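You operate a simulated robot arm through the tools that you are given. There is no shell and no other tool.

You are at the controls of a simulated two-armed robot. One attempt, no reset.

Task
Stack the bulb box that says "LED 15 W" from the long counter top on top of the bulb box marked "LED 5 W". Then put the pink night lamp on the upper shelf at the end of the long counter away in the inside of the long show tray. Then stack the box labelled "fuses" from the upper shelf at the end of the long counter on top of the box marked "bolts". Then take the medium box on the long counter top and put it away on the right end of the scale shelf. Then hold the green lantern on the top of the packing table steady with one hand and press the green lantern button to switch it on with the other. Keep to this order. Set down upright: pink night lamp.

It is judged by the outcome, as a careful person would: the job done as asked, and still so three seconds after it is handed in. It fails if anything else is knocked over, pushed out of place, dropped, spilled or broken.

Robot
Two 7-joint arms with two-finger parallel grippers on one trunk, on a base that moves. Base frame: it is fixed to the floor where the robot stands at the start and does not move with it; the origin is under the middle of the robot, x ahead of it, y to its left, z up; the surface under the hand at the start is at about z = 820. Readings come in mm, degrees, newtons and seconds.
The left shoulder is at the start at [60, 144, 841], the right one opposite. With the tool pointing down near the work surface each hand reaches from about 280 to 700 mm from the robot's upright axis, wherever it stands, measured 20 degrees to its own side. Places, roughly: black card box, green card box, white card box [500, 750, 500]; bulb box [750, 250, 750]; green lantern [6500, -2000, 750]; green lantern button [6600, -2100, 900]; inside of the long show tray (61x13 cm) [520, -1420, 820]; medium box [500, 750, 750]; pink night lamp (5x5x6 cm) [600, 600, 400]; right end of the scale shelf (24x18 cm) [-800, 220, 800]. Payload 1.57 kg a hand.
The tool frame of a hand sits at the grasp point between the pads (the TCP): z along the fingers, y along the line on which they close. The tips reach 30 mm beyond it. Largest opening 110 mm; finger width 24, thickness 12; the body of the gripper, 48 by 112 mm, starts 78 mm behind the TCP.
Orientation is that of the tool frame in the base frame, as [roll, pitch, yaw] about the fixed x, y, z axes, in that order (R = Rz(yaw) Ry(pitch) Rx(roll)). With the fingers straight down and closing along the base's y, the tool's x points along the base's -x, its y along +y and its z along -z.

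Tools
- The arms move only by the tool play_rows. It takes "left_rows", "right_rows" or both (then of equal length, played together; a hand with none holds still); each is a list of rows, each a list of 7 numbers: the opening in per cent of the stroke, from 0 (shut) to 100 (fully open), then the shift along the base's x, y, z in mm, then the turn, a rotation vector about the base's x, y, z in degrees. In form: [[grip, x, y, z, ax, ay, az], ...]. A call has 1 to 20 rows; each row is the pose to reach, as a shift and turn from the pose commanded when the call began. A row lasts 0.2 s, in which the tool goes at most 50 mm and 8.6 degrees; a call with a longer step from one row to the next is refused whole, and so is a gripper value outside its range. A pose out of reach is approached as far as the arm can. The call stops where the force on the tool passes 40 N (or 10 N more than at its start, if that is more) or the arm is blocked; 0.2 s more then pass. The fingers move at their own pace (about 45 mm/s each) and stop on an object; they squeeze with about 37 N. The grip force told is the motor's: it shows also when the fingers shut on nothing. Time passes only in rows, and 0.2 s behind the last, so rows that repeat a pose let the fingers close. The reply holds the time, the measured pose of the TCP, the force on the tool along the base axes, the opening and the grip force, in the units named above and with some noise, with the torque about the TCP (base axes, N m) and any sound that the robot's microphone picked up.
- Cameras (640 x 400 px; columns grow to the right, rows downward): "scene" is now at [-7.8, 64.2, 1437.8]; the picture's right is [0.95, -0.31, -0.00], its down [-0.27, -0.83, -0.49] and it looks along [0.15, 0.47, -0.87] (base axes); focal length 214 px, centre (320, 200). "left" rides on the left gripper at [70, -16, -141] in its tool frame; the picture's right is [0.23, 0.97, 0.00], its down [-0.86, 0.20, -0.48] and it looks along [-0.47, 0.11, 0.88] (tool axes); focal length 222 px, centre (320, 200). "right" rides on the right gripper at [70, 16, -141] in its tool frame; the picture's right is [-0.23, 0.97, 0.00], its down [-0.86, -0.20, -0.48] and it looks along [-0.47, -0.11, 0.88] (tool axes); focal length 222 px, centre (320, 200). There is no depth. A picture from a camera that has moved, and an enlarged one, comes with that camera's place and axes in the base frame and with its lens.
- get_image(camera): a new picture of that camera. No time passes.
- lift_body(by): slides the trunk up (or, below 0, down) by that many mm; the arms and the scene camera ride with it, the base frame stays. It gives what a move gives, with no picture.
- steer(legs): drives the robot by 1 to 6 legs, each [ahead, left, turn to the left] in mm, mm and degrees, along the robot's own axes; the way and the turn of a leg run together, so that a leg with both is an arc; at most 1500 mm and 180 degrees a leg. The arms and the cameras ride along, it lands a little off, and it stops where it bumps. It gives what a move gives.
- aim_head(pan, tilt): turns the head with the scene camera to pan (to the left, within 86 degrees either way) and tilt (down, from -29 to 69), counted from straight ahead of the robot. It gives what a move gives.
- enlarge(camera, box): a new picture of the part [left, top, right, bottom] of that camera's present view, enlarged. No time passes.
- close_job(): hands the job in; it is judged then, once.

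Nothing tells you exact positions but the pictures and the camera data. Unless the task says otherwise, let go and move clear before handing in.

The tools are called after "Emit:" by a JSON object that holds its "method" and its "body". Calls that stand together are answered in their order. play_rows: Moves the arms, as the interface text tells. Its arguments: {"type":"object","properties":{"left_rows":{"type":"array","items":{"type":"array","items":{"type":"number"}}},"right_rows":{"type":"array","items":{"type":"array","items":{"type":"number"}}}},"required":[]} The other tools are called the same way: lift_body (by) moves the trunk up or down; steer (legs) drives the base; aim_head (pan, tilt) turns the head that bears the scene camera; get_image (camera) takes a picture; enlarge (camera, box) takes an enlarged picture of a part of a camera's view; close_job () hands the job in.

At the start:

```text
time_s: 0.0
left_position: [370.6, 384.7, 1000.0]
left_tool_rot: [180.0, -0.1, 180.0]
left_contact_force: [-0.6, -0.4, 0.3]
left_ft_torque: [0.03, -0.02, 0.02]
left_width: 110.1
left_finger_force: 0.2
right_position: [459.9, 41.6, 999.9]
right_tool_rot: [-180.0, 0.0, -179.9]
right_contact_force: [0.1, 0.1, 0.4]
right_ft_torque: [-0.01, 0.0, 0.0]
right_width: 110.0
right_finger_force: 0.1
trunk travel left (down, up): [-440.0, 150.0]
robot x, y, heading: [-0.9, 0.2, 0.1]
head pan, tilt (commanded): [72.1, 60.4]
```

scene: 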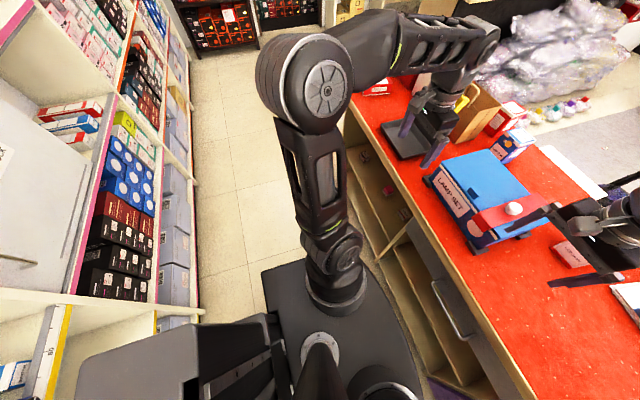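
right: 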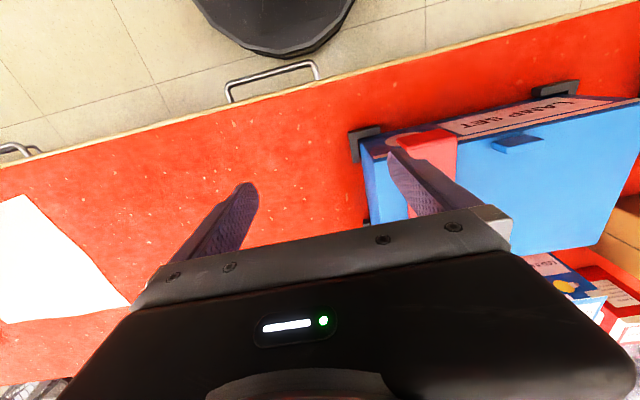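
left: 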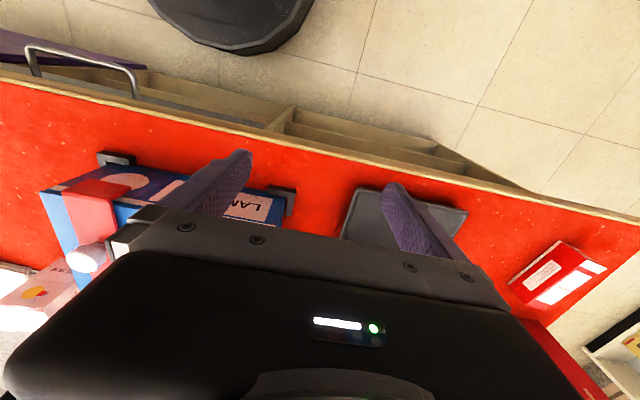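

I see a long red counter ahead with a blue "LAMP SET" box and small boxes on it, and shelves to the left. I'll look around with the head first.

Emit:
{"method": "aim_head", "body": {"pan": 0, "tilt": 40}}

Emit:
{"method": "get_image", "body": {"camera": "scene"}}

```text
time_s: 1.4
left_position: [369.9, 386.0, 1001.2]
left_tool_rot: [-179.9, 0.1, 180.0]
left_contact_force: [-0.7, -0.4, 0.2]
left_ft_torque: [-0.02, 0.02, 0.01]
left_width: 110.0
left_finger_force: 0.1
right_position: [459.5, 42.4, 1000.1]
right_tool_rot: [179.9, 0.0, 180.0]
right_contact_force: [1.0, -0.7, -0.2]
right_ft_torque: [0.04, -0.01, -0.02]
right_width: 109.9
right_finger_force: 0.0
trunk travel left (down, up): [-440.0, 150.0]
robot x, y, heading: [-1.8, -4.4, -0.3]
head pan, tilt (commanded): [0.0, 40.0]
```

```text
taken
camera scene: at [56.8, 1.4, 1465.1], right [0.0, -1.0, 0.0], down [-0.64, 0.0, -0.77], along [0.77, 0.0, -0.64], focal length 214 px, centre (320, 200)
```

scene: 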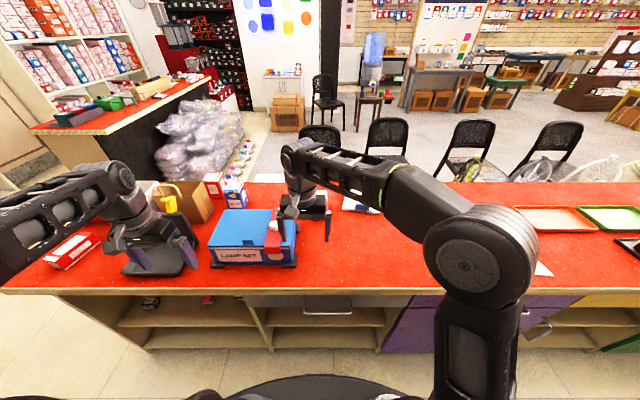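

The long counter runs across in front of me along y, with an end toward my left. I'll look at several directions.

Emit:
{"method": "enlarge", "body": {"camera": "scene", "box": [0, 160, 340, 360]}}

Emit:
{"method": "aim_head", "body": {"pan": 45, "tilt": 40}}

Emit:
{"method": "get_image", "body": {"camera": "scene"}}

Emit:
{"method": "aim_head", "body": {"pan": -60, "tilt": 35}}

Emit:
{"method": "get_image", "body": {"camera": "scene"}}

```text
1.88 times, centred on (170, 260) of scene
camera zoom: at [56.8, 1.4, 1465.1], right [0.0, -1.0, 0.0], down [-0.64, 0.0, -0.77], along [0.77, 0.0, -0.64], focal length 404 px, centre (602, 87)
```

zoom: 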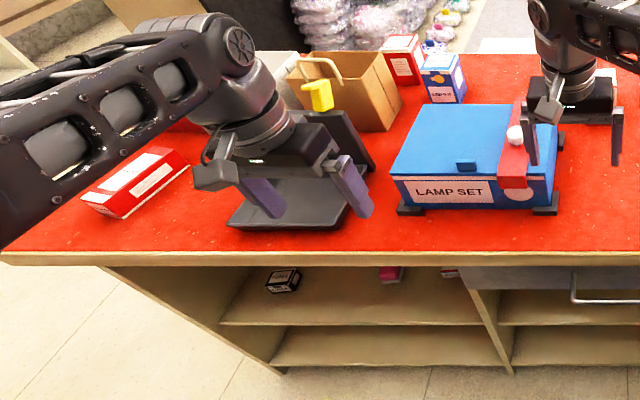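

```text
time_s: 2.6
left_position: [370.5, 385.2, 998.4]
left_tool_rot: [179.9, -0.1, -179.9]
left_contact_force: [-0.3, -0.4, 0.8]
left_ft_torque: [0.01, 0.0, -0.01]
left_width: 110.1
left_finger_force: 0.1
right_position: [459.1, 42.9, 1001.1]
right_tool_rot: [179.8, 0.0, 180.0]
right_contact_force: [-0.9, 1.1, -0.6]
right_ft_torque: [0.02, -0.03, 0.01]
right_width: 110.1
right_finger_force: 0.0
trunk travel left (down, up): [-440.0, 150.0]
robot x, y, heading: [0.7, 0.9, -0.0]
head pan, tilt (commanded): [45.0, 40.0]
```

```text
taken
camera scene: at [32.0, 61.3, 1465.1], right [0.71, -0.71, 0.0], down [-0.46, -0.45, -0.77], along [0.54, 0.54, -0.64], focal length 214 px, centre (320, 200)
```

scene: 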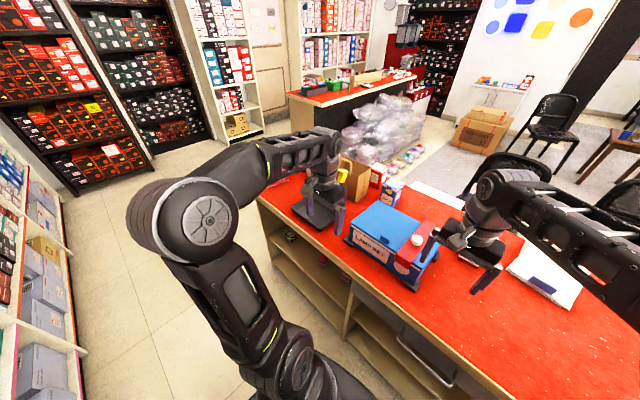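

```text
time_s: 4.4
left_position: [370.6, 384.6, 1000.5]
left_tool_rot: [-180.0, 0.0, 179.9]
left_contact_force: [-1.0, 0.6, -0.2]
left_ft_torque: [0.01, 0.01, -0.05]
left_width: 110.1
left_finger_force: 0.1
right_position: [459.3, 42.4, 1000.2]
right_tool_rot: [179.9, 0.0, -180.0]
right_contact_force: [0.9, -0.2, 0.1]
right_ft_torque: [-0.02, 0.0, -0.05]
right_width: 110.0
right_finger_force: 0.1
trunk travel left (down, up): [-440.0, 150.0]
robot x, y, heading: [1.2, 0.3, -0.1]
head pan, tilt (commanded): [-60.0, 35.0]
```

```text
taken
camera scene: at [15.9, -74.9, 1472.6], right [-0.87, -0.5, 0.0], down [-0.29, 0.5, -0.82], along [0.41, -0.71, -0.57], focal length 214 px, centre (320, 200)
```

scene: 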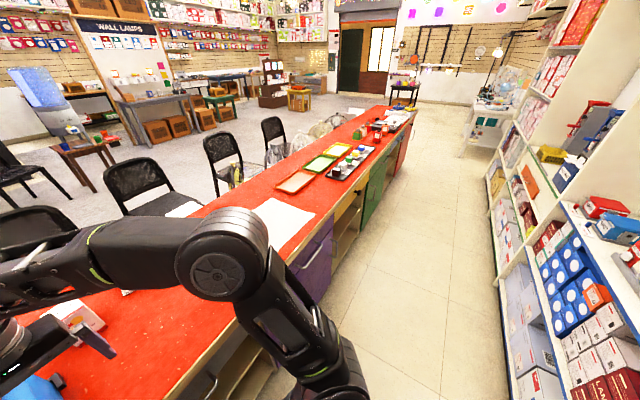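

I'll look closer at the left counter area and behind for the scale shelf.

Emit:
{"method": "aim_head", "body": {"pan": 25, "tilt": 45}}

Emit:
{"method": "get_image", "body": {"camera": "scene"}}

Emit:
{"method": "enlarge", "body": {"camera": "scene", "box": [200, 60, 420, 200]}}

Emit:
{"method": "enlarge", "body": {"camera": "scene", "box": [100, 200, 320, 340]}}

```text
time_s: 6.0
left_position: [369.2, 384.7, 999.7]
left_tool_rot: [180.0, 0.0, 180.0]
left_contact_force: [-0.3, -0.6, -0.2]
left_ft_torque: [-0.01, 0.02, 0.0]
left_width: 110.2
left_finger_force: 0.1
right_position: [459.4, 41.7, 1000.2]
right_tool_rot: [179.8, 0.0, 180.0]
right_contact_force: [0.0, -0.6, 0.2]
right_ft_torque: [-0.01, -0.03, -0.03]
right_width: 109.9
right_finger_force: 0.0
trunk travel left (down, up): [-440.0, 150.0]
robot x, y, heading: [1.8, 0.6, -0.1]
head pan, tilt (commanded): [25.0, 45.0]
```

```text
taken
camera scene: at [45.5, 35.6, 1457.8], right [0.42, -0.91, 0.0], down [-0.64, -0.3, -0.71], along [0.64, 0.3, -0.71], focal length 214 px, centre (320, 200)
```

scene: 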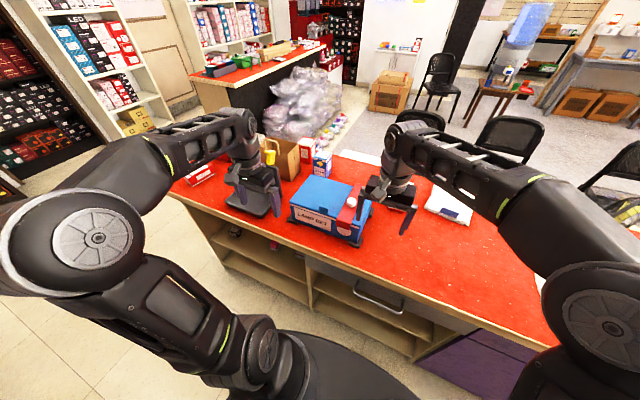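

```text
2.86 times, centred on (310, 130) of scene
camera zoom: at [45.5, 35.6, 1457.8], right [0.42, -0.91, 0.0], down [-0.64, -0.3, -0.71], along [0.64, 0.3, -0.71], focal length 613 px, centre (349, 400)
```

zoom: 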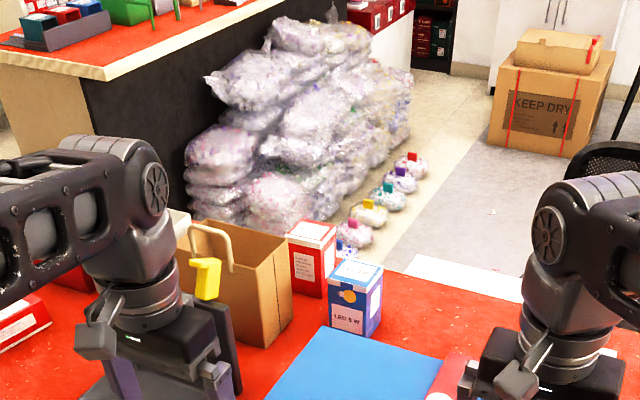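

```text
2.86 times, centred on (210, 270) of scene
camera zoom: at [45.5, 35.6, 1457.8], right [0.42, -0.91, 0.0], down [-0.64, -0.3, -0.71], along [0.64, 0.3, -0.71], focal length 613 px, centre (634, 0)
```

zoom: 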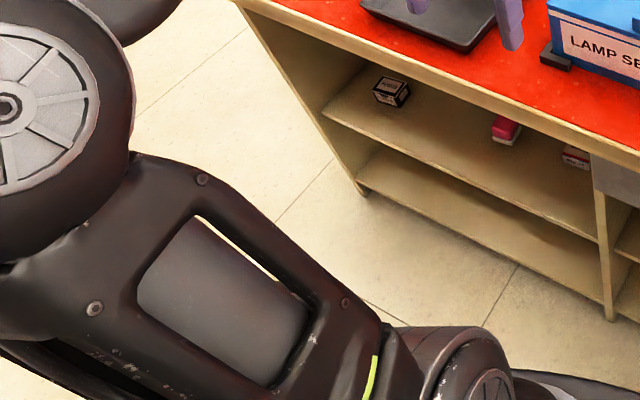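

I'll zoom in tight on the box labels.

Emit:
{"method": "enlarge", "body": {"camera": "scene", "box": [260, 120, 360, 182]}}

Emit:
{"method": "enlarge", "body": {"camera": "scene", "box": [220, 215, 320, 277]}}

Emit:
{"method": "enlarge", "body": {"camera": "scene", "box": [160, 140, 260, 202]}}

```text
6.40 times, centred on (310, 151) of scene
camera zoom: at [45.5, 35.6, 1457.8], right [0.42, -0.91, 0.0], down [-0.64, -0.3, -0.71], along [0.64, 0.3, -0.71], focal length 1373 px, centre (384, 514)
```

zoom: 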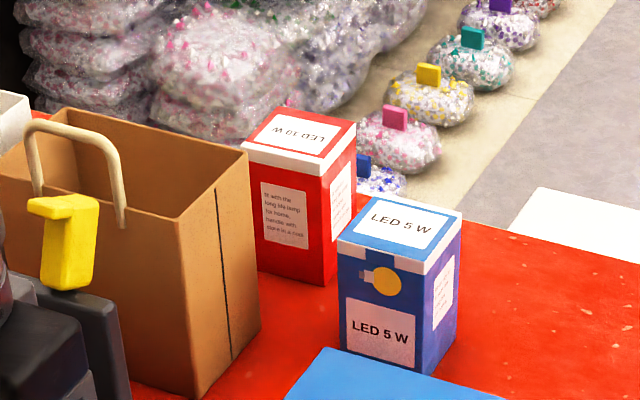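

```text
6.40 times, centred on (270, 246) of scene
camera zoom: at [45.5, 35.6, 1457.8], right [0.42, -0.91, 0.0], down [-0.64, -0.3, -0.71], along [0.64, 0.3, -0.71], focal length 1373 px, centre (640, -94)
```

zoom: 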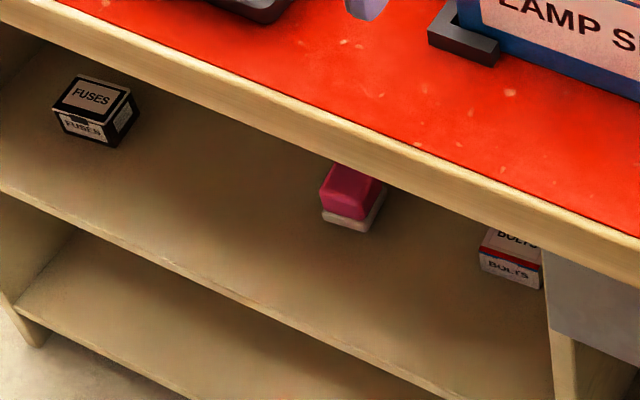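

```text
6.40 times, centred on (210, 171) of scene
camera zoom: at [45.5, 35.6, 1457.8], right [0.42, -0.91, 0.0], down [-0.64, -0.3, -0.71], along [0.64, 0.3, -0.71], focal length 1373 px, centre (1024, 386)
```

zoom: 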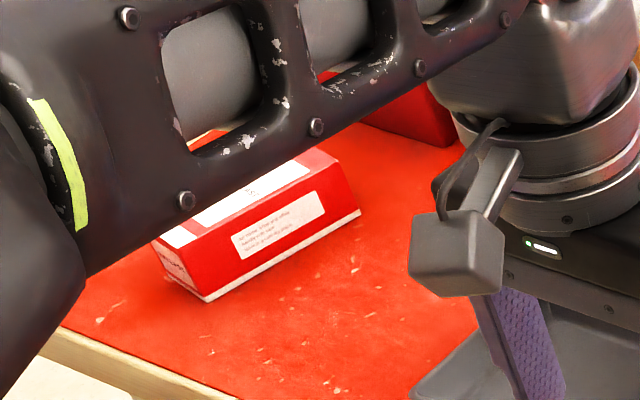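

The red box's top may say 10 W or 15 W; I need a closer look. I'll zoom further, and also look for other bulb boxes on the counter.

Emit:
{"method": "enlarge", "body": {"camera": "scene", "box": [295, 134, 320, 150]}}

Emit:
{"method": "aim_head", "body": {"pan": -20, "tilt": 40}}

Emit:
{"method": "get_image", "body": {"camera": "scene"}}

Emit:
{"method": "enlarge", "body": {"camera": "scene", "box": [120, 160, 320, 285]}}

Emit:
{"method": "enlarge", "body": {"camera": "scene", "box": [400, 100, 600, 225]}}

```text
16.00 times, centred on (308, 142) of scene
camera zoom: at [45.5, 35.6, 1457.8], right [0.42, -0.91, 0.0], down [-0.64, -0.3, -0.71], along [0.64, 0.3, -0.71], focal length 3432 px, centre (520, 1128)
```

zoom: 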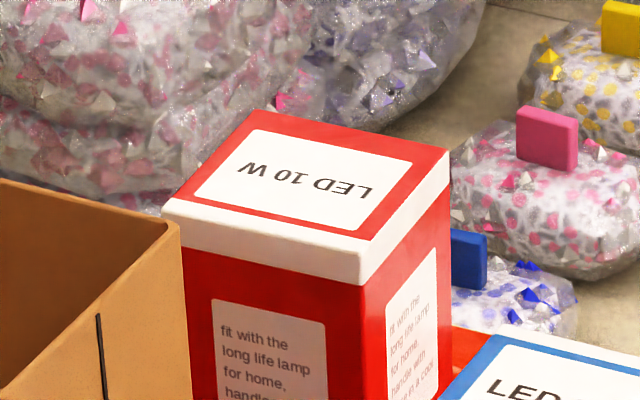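

```text
time_s: 7.1
left_position: [370.5, 384.9, 999.6]
left_tool_rot: [180.0, 0.0, 179.9]
left_contact_force: [0.2, 0.3, 0.3]
left_ft_torque: [-0.02, 0.01, 0.0]
left_width: 110.0
left_finger_force: 0.0
right_position: [460.1, 42.4, 1000.8]
right_tool_rot: [179.9, 0.1, 180.0]
right_contact_force: [0.1, -0.1, 0.0]
right_ft_torque: [0.03, 0.0, 0.02]
right_width: 110.2
right_finger_force: 0.0
trunk travel left (down, up): [-440.0, 150.0]
robot x, y, heading: [-1.8, -1.7, 0.0]
head pan, tilt (commanded): [-20.0, 40.0]
```

```text
taken
camera scene: at [51.7, -27.7, 1465.1], right [-0.34, -0.94, 0.0], down [-0.6, 0.22, -0.77], along [0.72, -0.26, -0.64], focal length 214 px, centre (320, 200)
```

scene: 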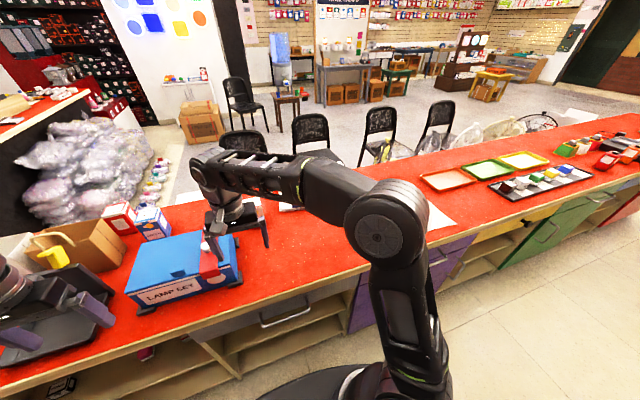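

```text
3.20 times, centred on (220, 222) of scene
camera zoom: at [51.7, -27.7, 1465.1], right [-0.34, -0.94, 0.0], down [-0.6, 0.22, -0.77], along [0.72, -0.26, -0.64], focal length 686 px, centre (640, 128)
```

zoom: 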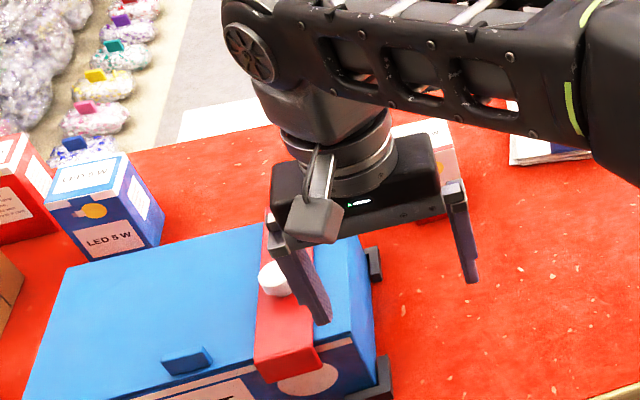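

```text
3.20 times, centred on (500, 162) of scene
camera zoom: at [51.7, -27.7, 1465.1], right [-0.34, -0.94, 0.0], down [-0.6, 0.22, -0.77], along [0.72, -0.26, -0.64], focal length 686 px, centre (-256, 320)
```

zoom: 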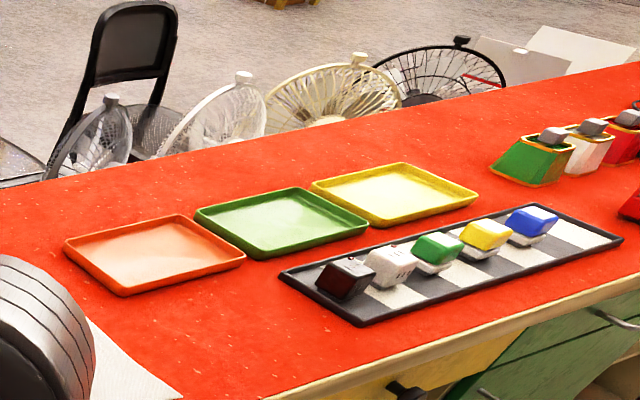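

The red box is LED 10 W (a decoy); another box hides behind my right gripper. I'll move the right hand aside to see it.

Emit:
{"method": "play_rows", "body": {"right_rows": [[100, 0, -20, 40, 0, 0, 0], [100, -20, -55, 70, 0, 0, 0], [100, -40, -100, 80, 0, 0, 0], [100, -60, -145, 80, 0, 0, 0], [100, -80, -190, 80, 0, 0, 0], [100, -100, -235, 80, 0, 0, 0], [100, -110, -280, 80, 0, 0, 0], [100, -120, -325, 80, 0, 0, 0]]}}

Emit:
{"method": "aim_head", "body": {"pan": 10, "tilt": 40}}

Emit:
{"method": "get_image", "body": {"camera": "scene"}}

Emit:
{"method": "enlarge", "body": {"camera": "scene", "box": [240, 160, 400, 260]}}

```text
refused: row 2 steps farther than a row can; nothing moved
```

```text
time_s: 8.0
left_position: [370.6, 384.0, 999.9]
left_tool_rot: [-180.0, 0.0, 180.0]
left_contact_force: [-0.2, -0.9, 0.2]
left_ft_torque: [0.01, -0.02, -0.01]
left_width: 110.3
left_finger_force: 0.1
right_position: [458.5, 42.8, 999.7]
right_tool_rot: [179.9, 0.1, -179.9]
right_contact_force: [0.4, 1.5, -0.9]
right_ft_torque: [-0.02, 0.01, 0.0]
right_width: 109.6
right_finger_force: 0.1
trunk travel left (down, up): [-440.0, 150.0]
robot x, y, heading: [-1.5, -2.2, -0.2]
head pan, tilt (commanded): [10.0, 40.0]
```

```text
taken
camera scene: at [55.5, 16.0, 1465.1], right [0.17, -0.98, 0.0], down [-0.63, -0.11, -0.77], along [0.75, 0.13, -0.64], focal length 214 px, centre (320, 200)
```

scene: 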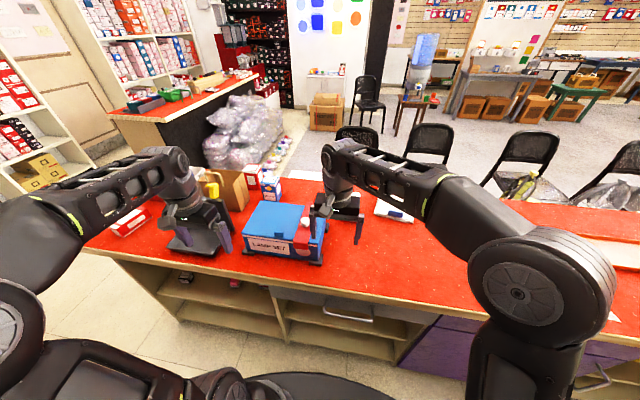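

```text
4.00 times, centred on (320, 210) of scene
camera zoom: at [55.5, 16.0, 1465.1], right [0.17, -0.98, 0.0], down [-0.63, -0.11, -0.77], along [0.75, 0.13, -0.64], focal length 858 px, centre (320, 160)
```

zoom: 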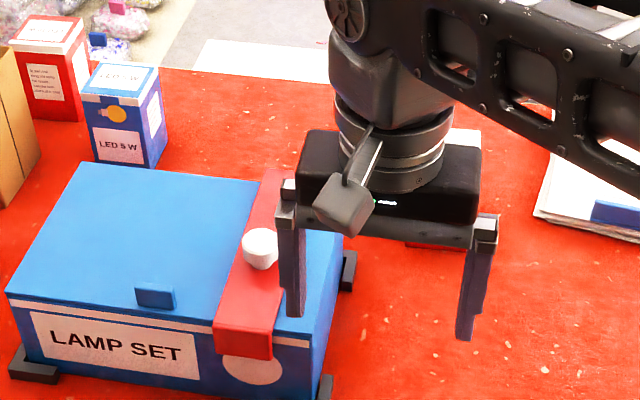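

Emit:
{"method": "play_rows", "body": {"right_rows": [[100, 0, -10, 40, 0, 0, 0], [100, -10, -45, 70, 0, 0, 0], [100, -30, -90, 75, 0, 0, 0], [100, -50, -135, 75, 0, 0, 0], [100, -70, -178, 75, 0, 0, 0], [100, -90, -220, 75, 0, 0, 0], [100, -100, -265, 75, 0, 0, 0], [100, -110, -310, 75, 0, 0, 0]]}}

Emit:
{"method": "get_image", "body": {"camera": "scene"}}

Emit:
{"method": "enlarge", "body": {"camera": "scene", "box": [230, 160, 430, 285]}}

```text
time_s: 9.8
left_position: [371.4, 382.9, 1000.2]
left_tool_rot: [179.8, 0.0, -180.0]
left_contact_force: [0.4, 0.5, -1.2]
left_ft_torque: [0.02, -0.02, -0.04]
left_width: 110.0
left_finger_force: 0.1
right_position: [372.6, -237.1, 1033.1]
right_tool_rot: [179.7, -0.1, -179.7]
right_contact_force: [-0.5, -0.6, 0.0]
right_ft_torque: [0.09, -0.04, -0.01]
right_width: 110.0
right_finger_force: 0.0
right hand out of reach, approached as far as the arm can: row 1, 2, 3, 4, 5, 6, 7, 8
trunk travel left (down, up): [-440.0, 150.0]
robot x, y, heading: [-1.5, -1.4, -0.2]
head pan, tilt (commanded): [10.0, 40.0]
```

```text
taken
camera scene: at [56.3, 13.9, 1465.1], right [0.17, -0.98, 0.0], down [-0.63, -0.11, -0.77], along [0.75, 0.13, -0.64], focal length 214 px, centre (320, 200)
```

scene: 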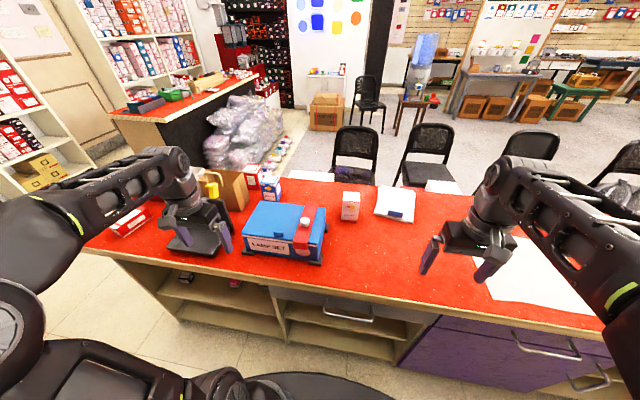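

```text
3.20 times, centred on (330, 222) of scene
camera zoom: at [56.3, 13.9, 1465.1], right [0.17, -0.98, 0.0], down [-0.63, -0.11, -0.77], along [0.75, 0.13, -0.64], focal length 686 px, centre (288, 128)
```

zoom: 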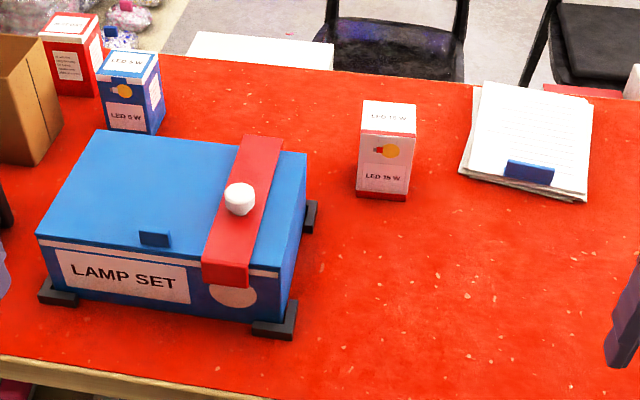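

LED 15 W is the white box with yellow bulb at about (730, 0), LED 5 W at about (800, 370). I'll lift the trunk for headroom and check the clearance between base and counter.

Emit:
{"method": "lift_body", "body": {"by": 150}}

Emit:
{"method": "aim_head", "body": {"pan": 0, "tilt": 69}}

Emit:
{"method": "get_image", "body": {"camera": "scene"}}

Emit:
{"method": "aim_head", "body": {"pan": 40, "tilt": 55}}

Emit:
{"method": "get_image", "body": {"camera": "scene"}}

```text
time_s: 11.6
left_position: [370.6, 385.0, 1150.3]
left_tool_rot: [180.0, 0.0, -179.9]
left_contact_force: [0.3, -0.5, -0.7]
left_ft_torque: [-0.01, 0.03, -0.01]
left_width: 109.9
left_finger_force: 0.0
right_position: [373.1, -235.9, 1183.0]
right_tool_rot: [179.9, -0.1, -179.9]
right_contact_force: [-0.7, -0.7, -0.2]
right_ft_torque: [0.02, 0.0, 0.04]
right_width: 109.9
right_finger_force: 0.1
trunk travel left (down, up): [-590.0, 0.0]
robot x, y, heading: [1.5, 1.7, 0.1]
head pan, tilt (commanded): [10.0, 40.0]
```

```text
time_s: 12.5
left_position: [369.4, 385.1, 1149.9]
left_tool_rot: [180.0, 0.0, 180.0]
left_contact_force: [-0.1, -0.8, 0.3]
left_ft_torque: [-0.06, -0.01, -0.02]
left_width: 110.0
left_finger_force: 0.2
right_position: [371.4, -236.2, 1183.5]
right_tool_rot: [179.9, 0.0, 180.0]
right_contact_force: [0.6, -0.3, 0.2]
right_ft_torque: [-0.03, -0.02, 0.0]
right_width: 110.0
right_finger_force: 0.0
trunk travel left (down, up): [-590.0, 0.0]
robot x, y, heading: [-0.5, 1.9, 0.2]
head pan, tilt (commanded): [0.0, 68.8]
```

```text
taken
camera scene: at [27.8, 1.3, 1579.0], right [0.0, -1.0, 0.0], down [-0.93, 0.0, -0.36], along [0.36, 0.0, -0.93], focal length 214 px, centre (320, 200)
```

scene: 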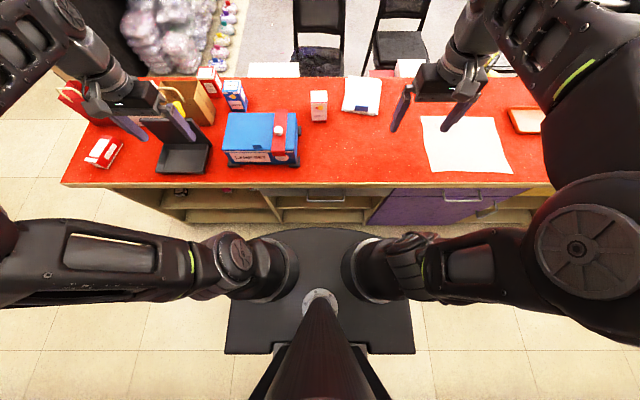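

```text
time_s: 13.6
left_position: [370.4, 385.5, 1149.1]
left_tool_rot: [179.9, 0.0, 180.0]
left_contact_force: [0.0, -0.4, 1.1]
left_ft_torque: [0.02, -0.01, 0.01]
left_width: 109.9
left_finger_force: 0.0
right_position: [371.8, -236.1, 1184.7]
right_tool_rot: [179.9, 0.1, -180.0]
right_contact_force: [-0.1, 0.1, 0.3]
right_ft_torque: [0.0, 0.0, 0.03]
right_width: 110.1
right_finger_force: 0.0
trunk travel left (down, up): [-590.0, 0.0]
robot x, y, heading: [-1.0, -3.1, 0.0]
head pan, tilt (commanded): [40.0, 55.0]
```

```text
taken
camera scene: at [27.0, 47.5, 1594.4], right [0.64, -0.77, 0.0], down [-0.63, -0.53, -0.57], along [0.44, 0.37, -0.82], focal length 214 px, centre (320, 200)
```

scene: 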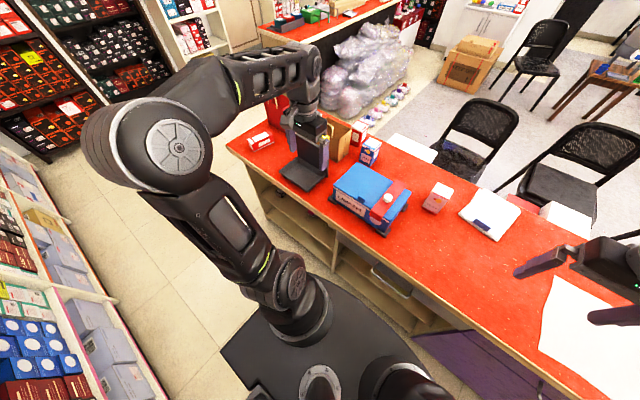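

The base front seems to be at about x=290 with the counter face near x=400. I'll move 60 ahead and 100 left so that the left arm reaches both bulb boxes.

Emit:
{"method": "steer", "body": {"legs": [[60, 100, 0]]}}

Emit:
{"method": "aim_head", "body": {"pan": 5, "tilt": 45}}

Emit:
{"method": "get_image", "body": {"camera": "scene"}}

Emit:
{"method": "enlarge", "body": {"camera": "scene", "box": [310, 130, 410, 192]}}

Emit:
{"method": "enlarge", "body": {"camera": "scene", "box": [200, 120, 300, 182]}}

```text
time_s: 14.8
left_position: [433.9, 487.8, 1148.2]
left_tool_rot: [-179.9, -0.1, 179.9]
left_contact_force: [0.5, 0.2, 0.1]
left_ft_torque: [0.01, 0.0, 0.02]
left_width: 109.9
left_finger_force: 0.1
right_position: [436.0, -135.2, 1184.1]
right_tool_rot: [180.0, 0.0, 180.0]
right_contact_force: [0.1, 0.2, 0.2]
right_ft_torque: [-0.04, 0.03, -0.05]
right_width: 109.9
right_finger_force: 0.0
trunk travel left (down, up): [-590.0, 0.0]
robot x, y, heading: [66.2, 100.9, -0.4]
head pan, tilt (commanded): [40.0, 55.0]
```

```text
time_s: 15.8
left_position: [433.1, 486.7, 1149.8]
left_tool_rot: [179.9, 0.0, 179.9]
left_contact_force: [0.3, -0.2, 0.1]
left_ft_torque: [0.0, 0.02, 0.0]
left_width: 110.3
left_finger_force: 0.0
right_position: [433.5, -134.7, 1183.6]
right_tool_rot: [179.9, 0.0, 179.9]
right_contact_force: [0.4, -1.2, -0.7]
right_ft_torque: [-0.03, -0.04, 0.03]
right_width: 110.0
right_finger_force: 0.0
trunk travel left (down, up): [-590.0, 0.0]
robot x, y, heading: [56.0, 97.9, -0.1]
head pan, tilt (commanded): [5.0, 45.0]
```

```text
taken
camera scene: at [114.5, 110.4, 1607.8], right [0.09, -1.0, 0.0], down [-0.7, -0.06, -0.71], along [0.7, 0.06, -0.71], focal length 214 px, centre (320, 200)
```

scene: 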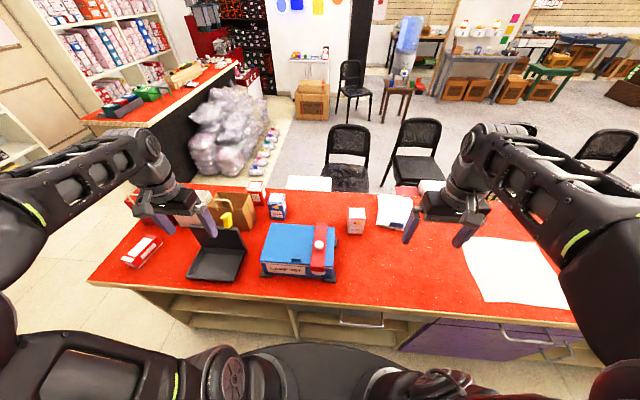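

```text
6.40 times, centred on (360, 161) of scene
camera zoom: at [114.5, 110.4, 1607.8], right [0.09, -1.0, 0.0], down [-0.7, -0.06, -0.71], along [0.7, 0.06, -0.71], focal length 1373 px, centre (64, 450)
```

zoom: 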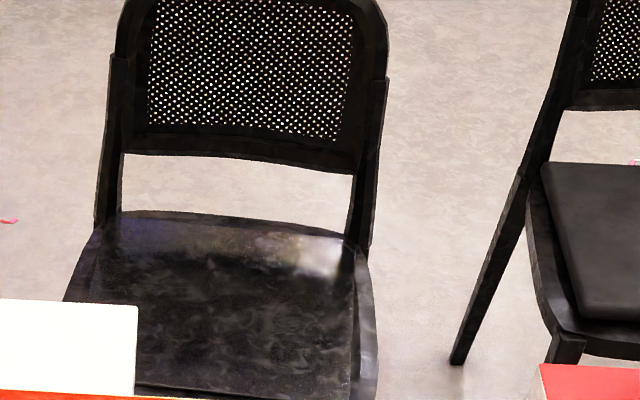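

```text
6.40 times, centred on (250, 151) of scene
camera zoom: at [114.5, 110.4, 1607.8], right [0.09, -1.0, 0.0], down [-0.7, -0.06, -0.71], along [0.7, 0.06, -0.71], focal length 1373 px, centre (768, 514)
```

zoom: 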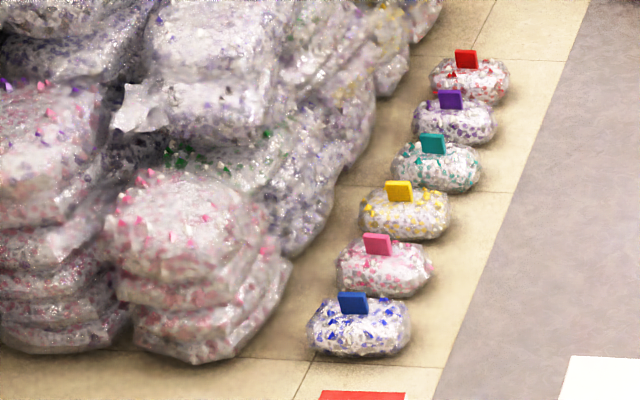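

Now zooming in on the actual boxes.

Emit:
{"method": "enlarge", "body": {"camera": "scene", "box": [310, 190, 390, 240]}}

Emit:
{"method": "enlarge", "body": {"camera": "scene", "box": [230, 175, 310, 225]}}

Emit:
{"method": "enlarge", "body": {"camera": "scene", "box": [110, 180, 270, 280]}}

```text
8.00 times, centred on (350, 215) of scene
camera zoom: at [114.5, 110.4, 1607.8], right [0.09, -1.0, 0.0], down [-0.7, -0.06, -0.71], along [0.7, 0.06, -0.71], focal length 1716 px, centre (80, 80)
```

zoom: 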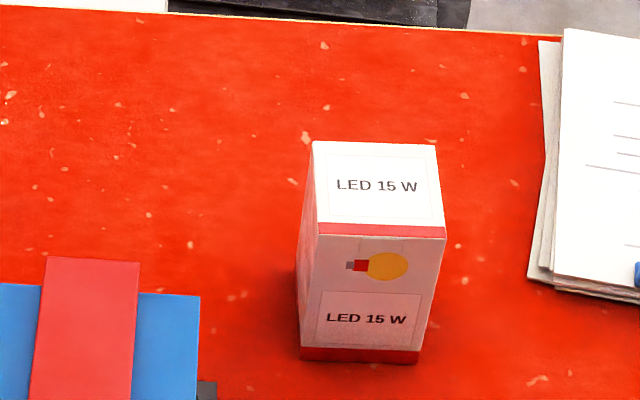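

```text
8.00 times, centred on (270, 200) of scene
camera zoom: at [114.5, 110.4, 1607.8], right [0.09, -1.0, 0.0], down [-0.7, -0.06, -0.71], along [0.7, 0.06, -0.71], focal length 1716 px, centre (720, 200)
```

zoom: 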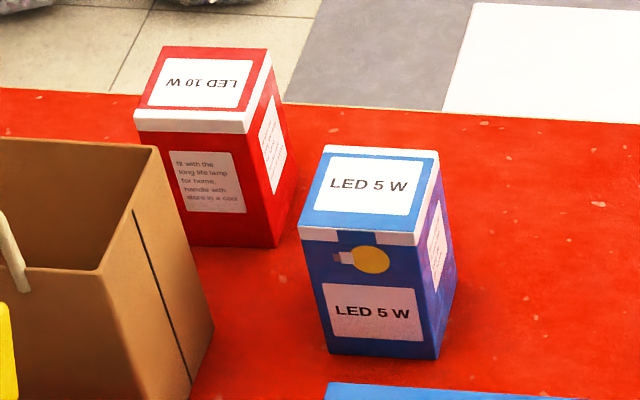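

```text
4.00 times, centred on (190, 230) of scene
camera zoom: at [114.5, 110.4, 1607.8], right [0.09, -1.0, 0.0], down [-0.7, -0.06, -0.71], along [0.7, 0.06, -0.71], focal length 858 px, centre (840, 80)
```

zoom: 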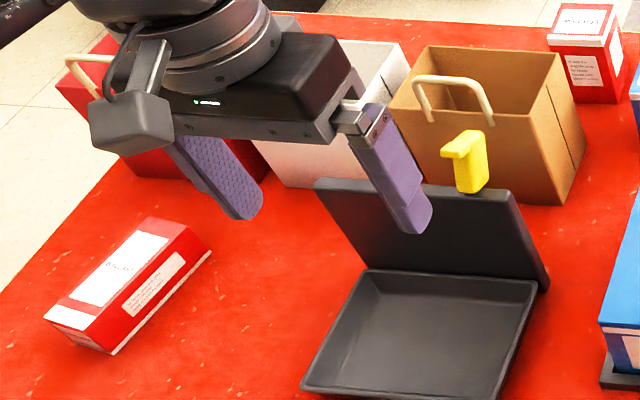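

LED 15 W box: centre about (721, 6), about 65x60x110, yaw ~2°. LED 5 W: centre about (785, 367), top about z=925. I'll bring the left hand over, tilted 45° forward, and check with its camera.

Emit:
{"method": "play_rows", "body": {"left_rows": [[100, 10, -45, -8, 0, -7.5, 0], [100, 20, -90, -16, 0, -15, 0], [100, 30, -135, -24, 0, -22.5, 0], [100, 40, -180, -32, 0, -30, 0], [100, 50, -225, -40, 0, -37.5, 0], [100, 60, -270, -48, 0, -45, 0], [100, 80, -315, -50, 0, -45, 0], [100, 100, -360, -50, 0, -45, 0], [100, 120, -405, -50, 0, -45, 0], [100, 140, -450, -50, 0, -45, 0], [100, 150, -481, -50, 0, -45, 0], [100, 150, -481, -50, 0, -45, 0]]}}

Emit:
{"method": "get_image", "body": {"camera": "left"}}

Emit:
{"method": "get_image", "body": {"camera": "scene"}}

```text
time_s: 18.4
left_position: [585.6, 5.4, 1097.1]
left_tool_rot: [179.9, 45.1, 179.7]
left_contact_force: [-0.9, -0.2, -1.6]
left_ft_torque: [-0.01, 0.03, -0.01]
left_width: 109.9
left_finger_force: 0.1
right_position: [433.7, -135.1, 1182.4]
right_tool_rot: [179.9, 0.0, 179.9]
right_contact_force: [1.0, 0.6, 0.3]
right_ft_torque: [-0.01, 0.0, 0.01]
right_width: 109.9
right_finger_force: 0.1
trunk travel left (down, up): [-590.0, 0.0]
robot x, y, heading: [62.5, 102.8, -0.1]
head pan, tilt (commanded): [5.0, 45.0]
```

```text
taken
camera left: at [434.6, -10.1, 1150.0], right [-0.16, 0.97, -0.16], down [0.27, 0.2, 0.94], along [0.95, 0.11, -0.29], focal length 222 px, centre (320, 200)
```

left: 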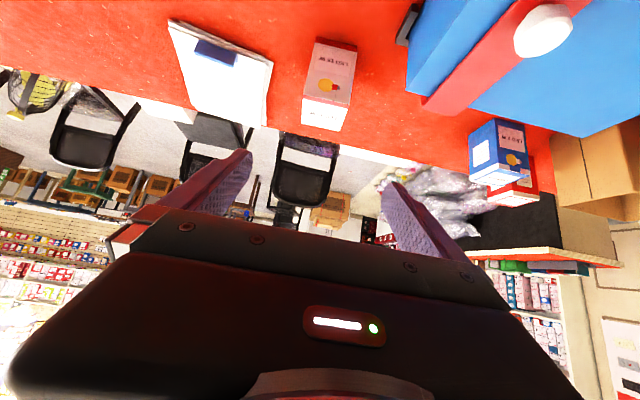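

```text
taken
camera scene: at [114.5, 110.7, 1607.8], right [0.09, -1.0, 0.0], down [-0.7, -0.06, -0.71], along [0.7, 0.06, -0.71], focal length 214 px, centre (320, 200)
```

scene: 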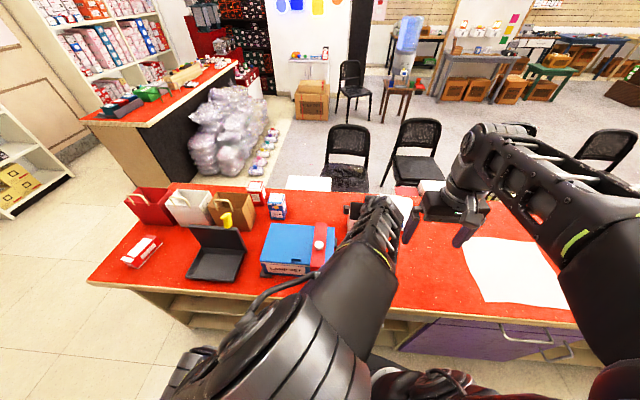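

The two views agree: the 15 W box front is at x≈689, y from -27 to 36, top z≈930, yaw ≈3°. I'll descend along the tool axis around it and check before closing.

Emit:
{"method": "play_rows", "body": {"left_rows": [[100, 15, -1, -45, 0, 0, 1], [100, 30, -2.5, -88, 0, 0, 2], [100, 49.5, -4, -125.5, 0, 0, 3], [100, 77.7, -2.7, -153.8, 0, 0, 3], [100, 106, -1.2, -182, 0, 0, 3], [100, 134.2, 0.2, -210.3, 0, 0, 3], [100, 134.2, 0.2, -210.3, 0, 0, 3]]}}

Emit:
{"method": "get_image", "body": {"camera": "left"}}

Emit:
{"method": "enlarge", "body": {"camera": "scene", "box": [300, 170, 460, 270]}}

```text
time_s: 20.0
left_position: [717.2, 5.1, 891.3]
left_tool_rot: [179.9, 45.0, -177.3]
left_contact_force: [-0.2, 0.3, 0.1]
left_ft_torque: [0.01, 0.02, 0.01]
left_width: 110.0
left_finger_force: 0.0
right_position: [432.6, -134.9, 1184.3]
right_tool_rot: [179.9, 0.0, 179.9]
right_contact_force: [0.0, 0.4, 0.4]
right_ft_torque: [-0.02, -0.01, 0.02]
right_width: 110.0
right_finger_force: 0.1
trunk travel left (down, up): [-590.0, 0.0]
robot x, y, heading: [58.2, 100.8, 0.2]
head pan, tilt (commanded): [5.0, 45.0]
```

```text
taken
camera left: at [567.7, -18.0, 942.1], right [-0.21, 0.96, -0.16], down [0.26, 0.21, 0.94], along [0.94, 0.16, -0.29], focal length 222 px, centre (320, 200)
```

left: 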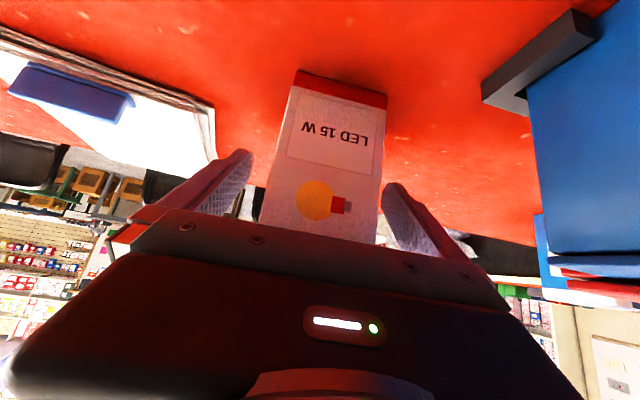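

```text
4.00 times, centred on (380, 220) of scene
camera zoom: at [113.8, 110.0, 1607.9], right [0.09, -1.0, 0.0], down [-0.7, -0.06, -0.71], along [0.7, 0.06, -0.71], focal length 858 px, centre (80, 120)
```

zoom: 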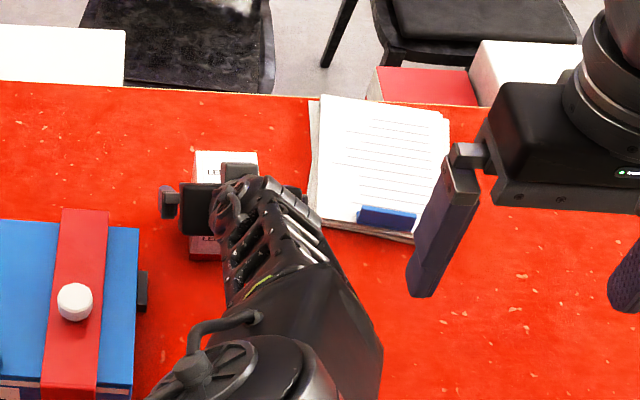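

The box sits between the fingers. Closing and lifting a little.

Emit:
{"method": "play_rows", "body": {"left_rows": [[0, 0, 0, 0, 0, 0, 0], [0, 0, 0, 0, 0, 0, 0], [0, 0, 0, 0, 0, 0, 0], [0, 0, 0, 0, 0, 0, 0], [0, 0, 0, 0, 0, 0, 0], [0, 0, 0, 20, 0, 0, 0], [0, 0, 0, 50, 0, 0, 0], [0, 0, 0, 90, 0, 0, 0], [0, 0, 0, 130, 0, 0, 0]]}}

Emit:
{"method": "get_image", "body": {"camera": "left"}}

Emit:
{"method": "enlarge", "body": {"camera": "scene", "box": [300, 170, 460, 270]}}

```text
time_s: 22.0
left_position: [717.7, 5.3, 1020.2]
left_tool_rot: [179.8, 44.9, -177.2]
left_contact_force: [0.1, 0.0, -1.4]
left_ft_torque: [-0.05, -0.01, -0.01]
left_width: 65.3
left_finger_force: 37.1
right_position: [433.7, -135.0, 1183.8]
right_tool_rot: [179.9, 0.0, 179.9]
right_contact_force: [-0.8, 0.5, 0.5]
right_ft_torque: [-0.01, -0.02, 0.02]
right_width: 110.0
right_finger_force: 0.0
trunk travel left (down, up): [-590.0, 0.0]
robot x, y, heading: [63.5, 101.8, -0.0]
head pan, tilt (commanded): [5.0, 45.0]
```

```text
taken
camera left: at [568.1, -17.5, 1071.3], right [-0.21, 0.96, -0.16], down [0.26, 0.21, 0.94], along [0.94, 0.16, -0.29], focal length 222 px, centre (320, 200)
```

left: 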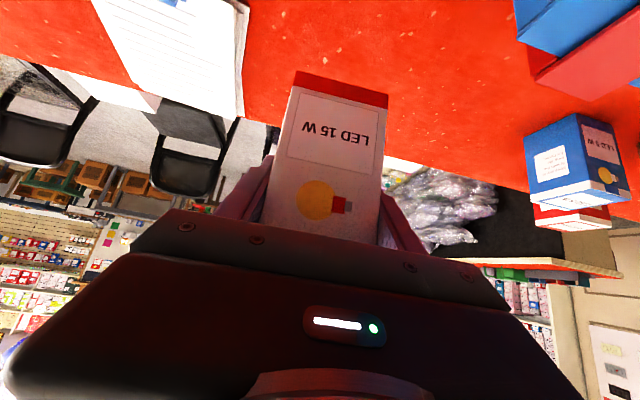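

```text
4.00 times, centred on (380, 220) of scene
camera zoom: at [114.4, 110.2, 1607.8], right [0.09, -1.0, 0.0], down [-0.7, -0.06, -0.71], along [0.7, 0.06, -0.71], focal length 858 px, centre (80, 120)
```

zoom: 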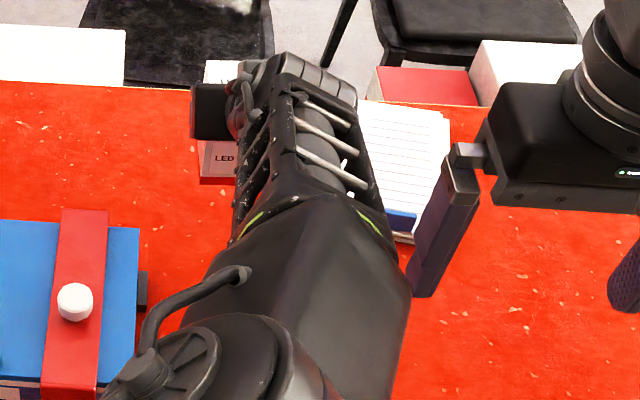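

The box is held (65 mm wide). Now I'll get a better fix on the LED 5 W box from the hand camera.

Emit:
{"method": "enlarge", "body": {"camera": "left", "box": [500, 100, 640, 187]}}

Emit:
{"method": "enlarge", "body": {"camera": "scene", "box": [230, 175, 310, 225]}}

```text
4.57 times, centred on (570, 144) of left
camera zoom: at [568.1, -17.5, 1071.3], right [-0.21, 0.96, -0.16], down [0.26, 0.21, 0.94], along [0.94, 0.16, -0.29], focal length 1015 px, centre (-823, 458)
```

zoom: 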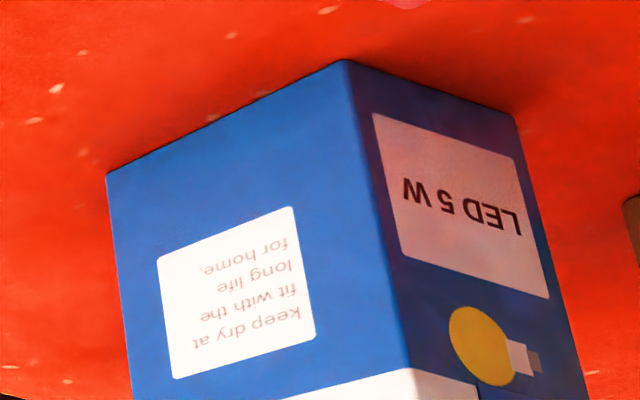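

```text
8.00 times, centred on (270, 200) of scene
camera zoom: at [114.4, 110.2, 1607.8], right [0.09, -1.0, 0.0], down [-0.7, -0.06, -0.71], along [0.7, 0.06, -0.71], focal length 1716 px, centre (720, 200)
```

zoom: 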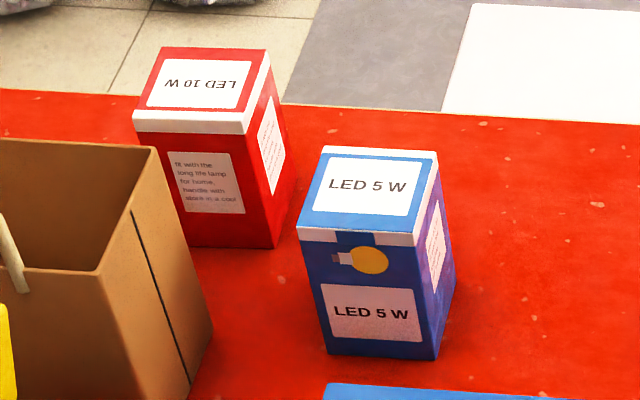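

5 W box centre ≈ (780, 363.5), yaw ≈ 0, top z ≈ 927. I'll carry the 15 W box above it and descend in small steps.

Emit:
{"method": "play_rows", "body": {"left_rows": [[0, 0, 0, 45, 0, 0, 0], [0, 6, 42, 50, 0, 0, -0.3], [0, 12, 84, 50, 0, 0, -0.6], [0, 19, 128, 50, 0, 0, -1], [0, 26, 172, 50, 0, 0, -1.4], [0, 33, 216, 50, 0, 0, -1.8], [0, 40, 260, 50, 0, 0, -2.2], [0, 48, 304, 50, 0, 0, -2.5], [0, 55, 346, 50, 0, 0, -2.8], [0, 57, 358, 50, 0, 0, -2.8], [0, 57, 358, 50, 0, 0, -2.8]]}}

Emit:
{"method": "get_image", "body": {"camera": "left"}}

Emit:
{"method": "enlarge", "body": {"camera": "scene", "box": [220, 150, 340, 225]}}

Emit:
{"method": "get_image", "body": {"camera": "right"}}

```text
time_s: 24.4
left_position: [772.2, 339.8, 1067.8]
left_tool_rot: [179.7, 45.1, 180.0]
left_contact_force: [-0.4, -0.7, 0.0]
left_ft_torque: [0.0, 0.0, -0.01]
left_width: 65.4
left_finger_force: 36.9
left hand out of reach, approached as far as the arm can: row 9, 10, 11
right_position: [434.0, -134.8, 1182.8]
right_tool_rot: [179.9, 0.1, 179.9]
right_contact_force: [0.1, -1.2, -0.1]
right_ft_torque: [0.0, -0.01, 0.04]
right_width: 110.1
right_finger_force: 0.0
trunk travel left (down, up): [-590.0, 0.0]
robot x, y, heading: [59.9, 102.6, -0.1]
head pan, tilt (commanded): [5.0, 45.0]
```

```text
taken
camera left: at [621.3, 323.6, 1118.4], right [-0.16, 0.97, -0.16], down [0.27, 0.2, 0.94], along [0.95, 0.11, -0.29], focal length 222 px, centre (320, 200)
```

left: 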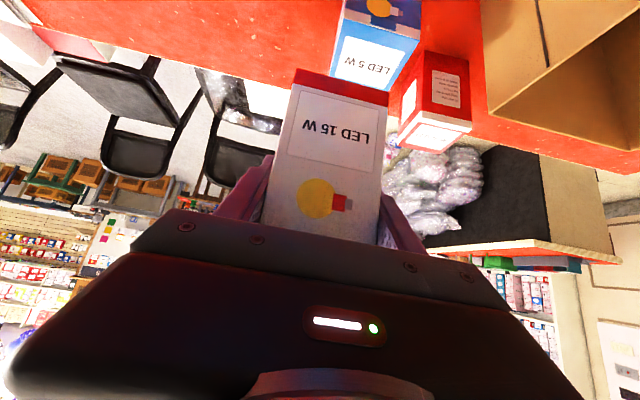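

```text
5.33 times, centred on (280, 188) of scene
camera zoom: at [115.0, 110.0, 1607.8], right [0.09, -1.0, 0.0], down [-0.7, -0.06, -0.71], along [0.7, 0.06, -0.71], focal length 1144 px, centre (533, 267)
```

zoom: 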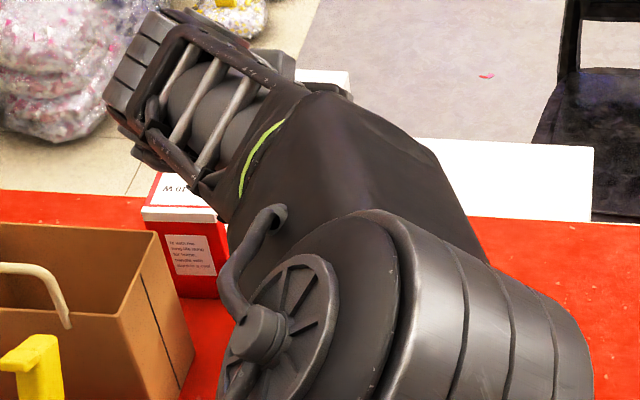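

```text
taken
camera right: at [364.4, -118.0, 1324.9], right [0.23, 0.97, 0.0], down [0.85, -0.2, 0.48], along [0.47, -0.11, -0.88], focal length 222 px, centre (320, 200)
```

right: 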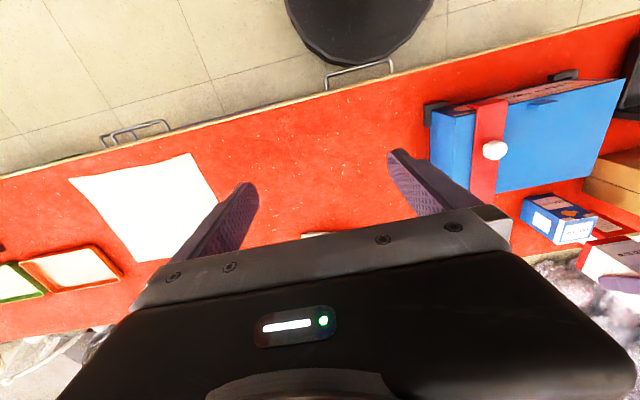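

The arm ran out of reach about 24 mm short. I'll drive the base slightly left and ahead so the target is comfortably reachable.

Emit:
{"method": "steer", "body": {"legs": [[12, 60, 0]]}}

Emit:
{"method": "play_rows", "body": {"left_rows": [[0, 0, 0, 0, 0, 0, 0], [0, 0, 0, 0, 0, 0, 0]]}}

```text
time_s: 25.4
left_position: [784.4, 400.3, 1067.0]
left_tool_rot: [179.9, 45.1, -179.9]
left_contact_force: [0.1, 0.7, -0.6]
left_ft_torque: [-0.06, 0.02, -0.04]
left_width: 65.5
left_finger_force: 37.1
right_position: [446.8, -75.2, 1183.9]
right_tool_rot: [179.9, -0.1, 179.9]
right_contact_force: [0.2, 0.6, 0.9]
right_ft_torque: [-0.08, -0.02, 0.02]
right_width: 110.1
right_finger_force: 0.1
trunk travel left (down, up): [-590.0, 0.0]
robot x, y, heading: [70.2, 161.9, -0.3]
head pan, tilt (commanded): [5.0, 45.0]
```

```text
time_s: 26.0
left_position: [783.2, 396.8, 1067.9]
left_tool_rot: [179.8, 44.9, -179.9]
left_contact_force: [0.0, -0.5, -1.0]
left_ft_torque: [0.02, -0.04, 0.03]
left_width: 65.4
left_finger_force: 37.1
right_position: [445.1, -76.9, 1182.2]
right_tool_rot: [179.9, 0.0, 180.0]
right_contact_force: [0.8, -0.4, -0.7]
right_ft_torque: [-0.01, -0.01, 0.02]
right_width: 110.0
right_finger_force: 0.0
trunk travel left (down, up): [-590.0, 0.0]
robot x, y, heading: [72.9, 162.9, -0.2]
head pan, tilt (commanded): [5.0, 45.0]
```

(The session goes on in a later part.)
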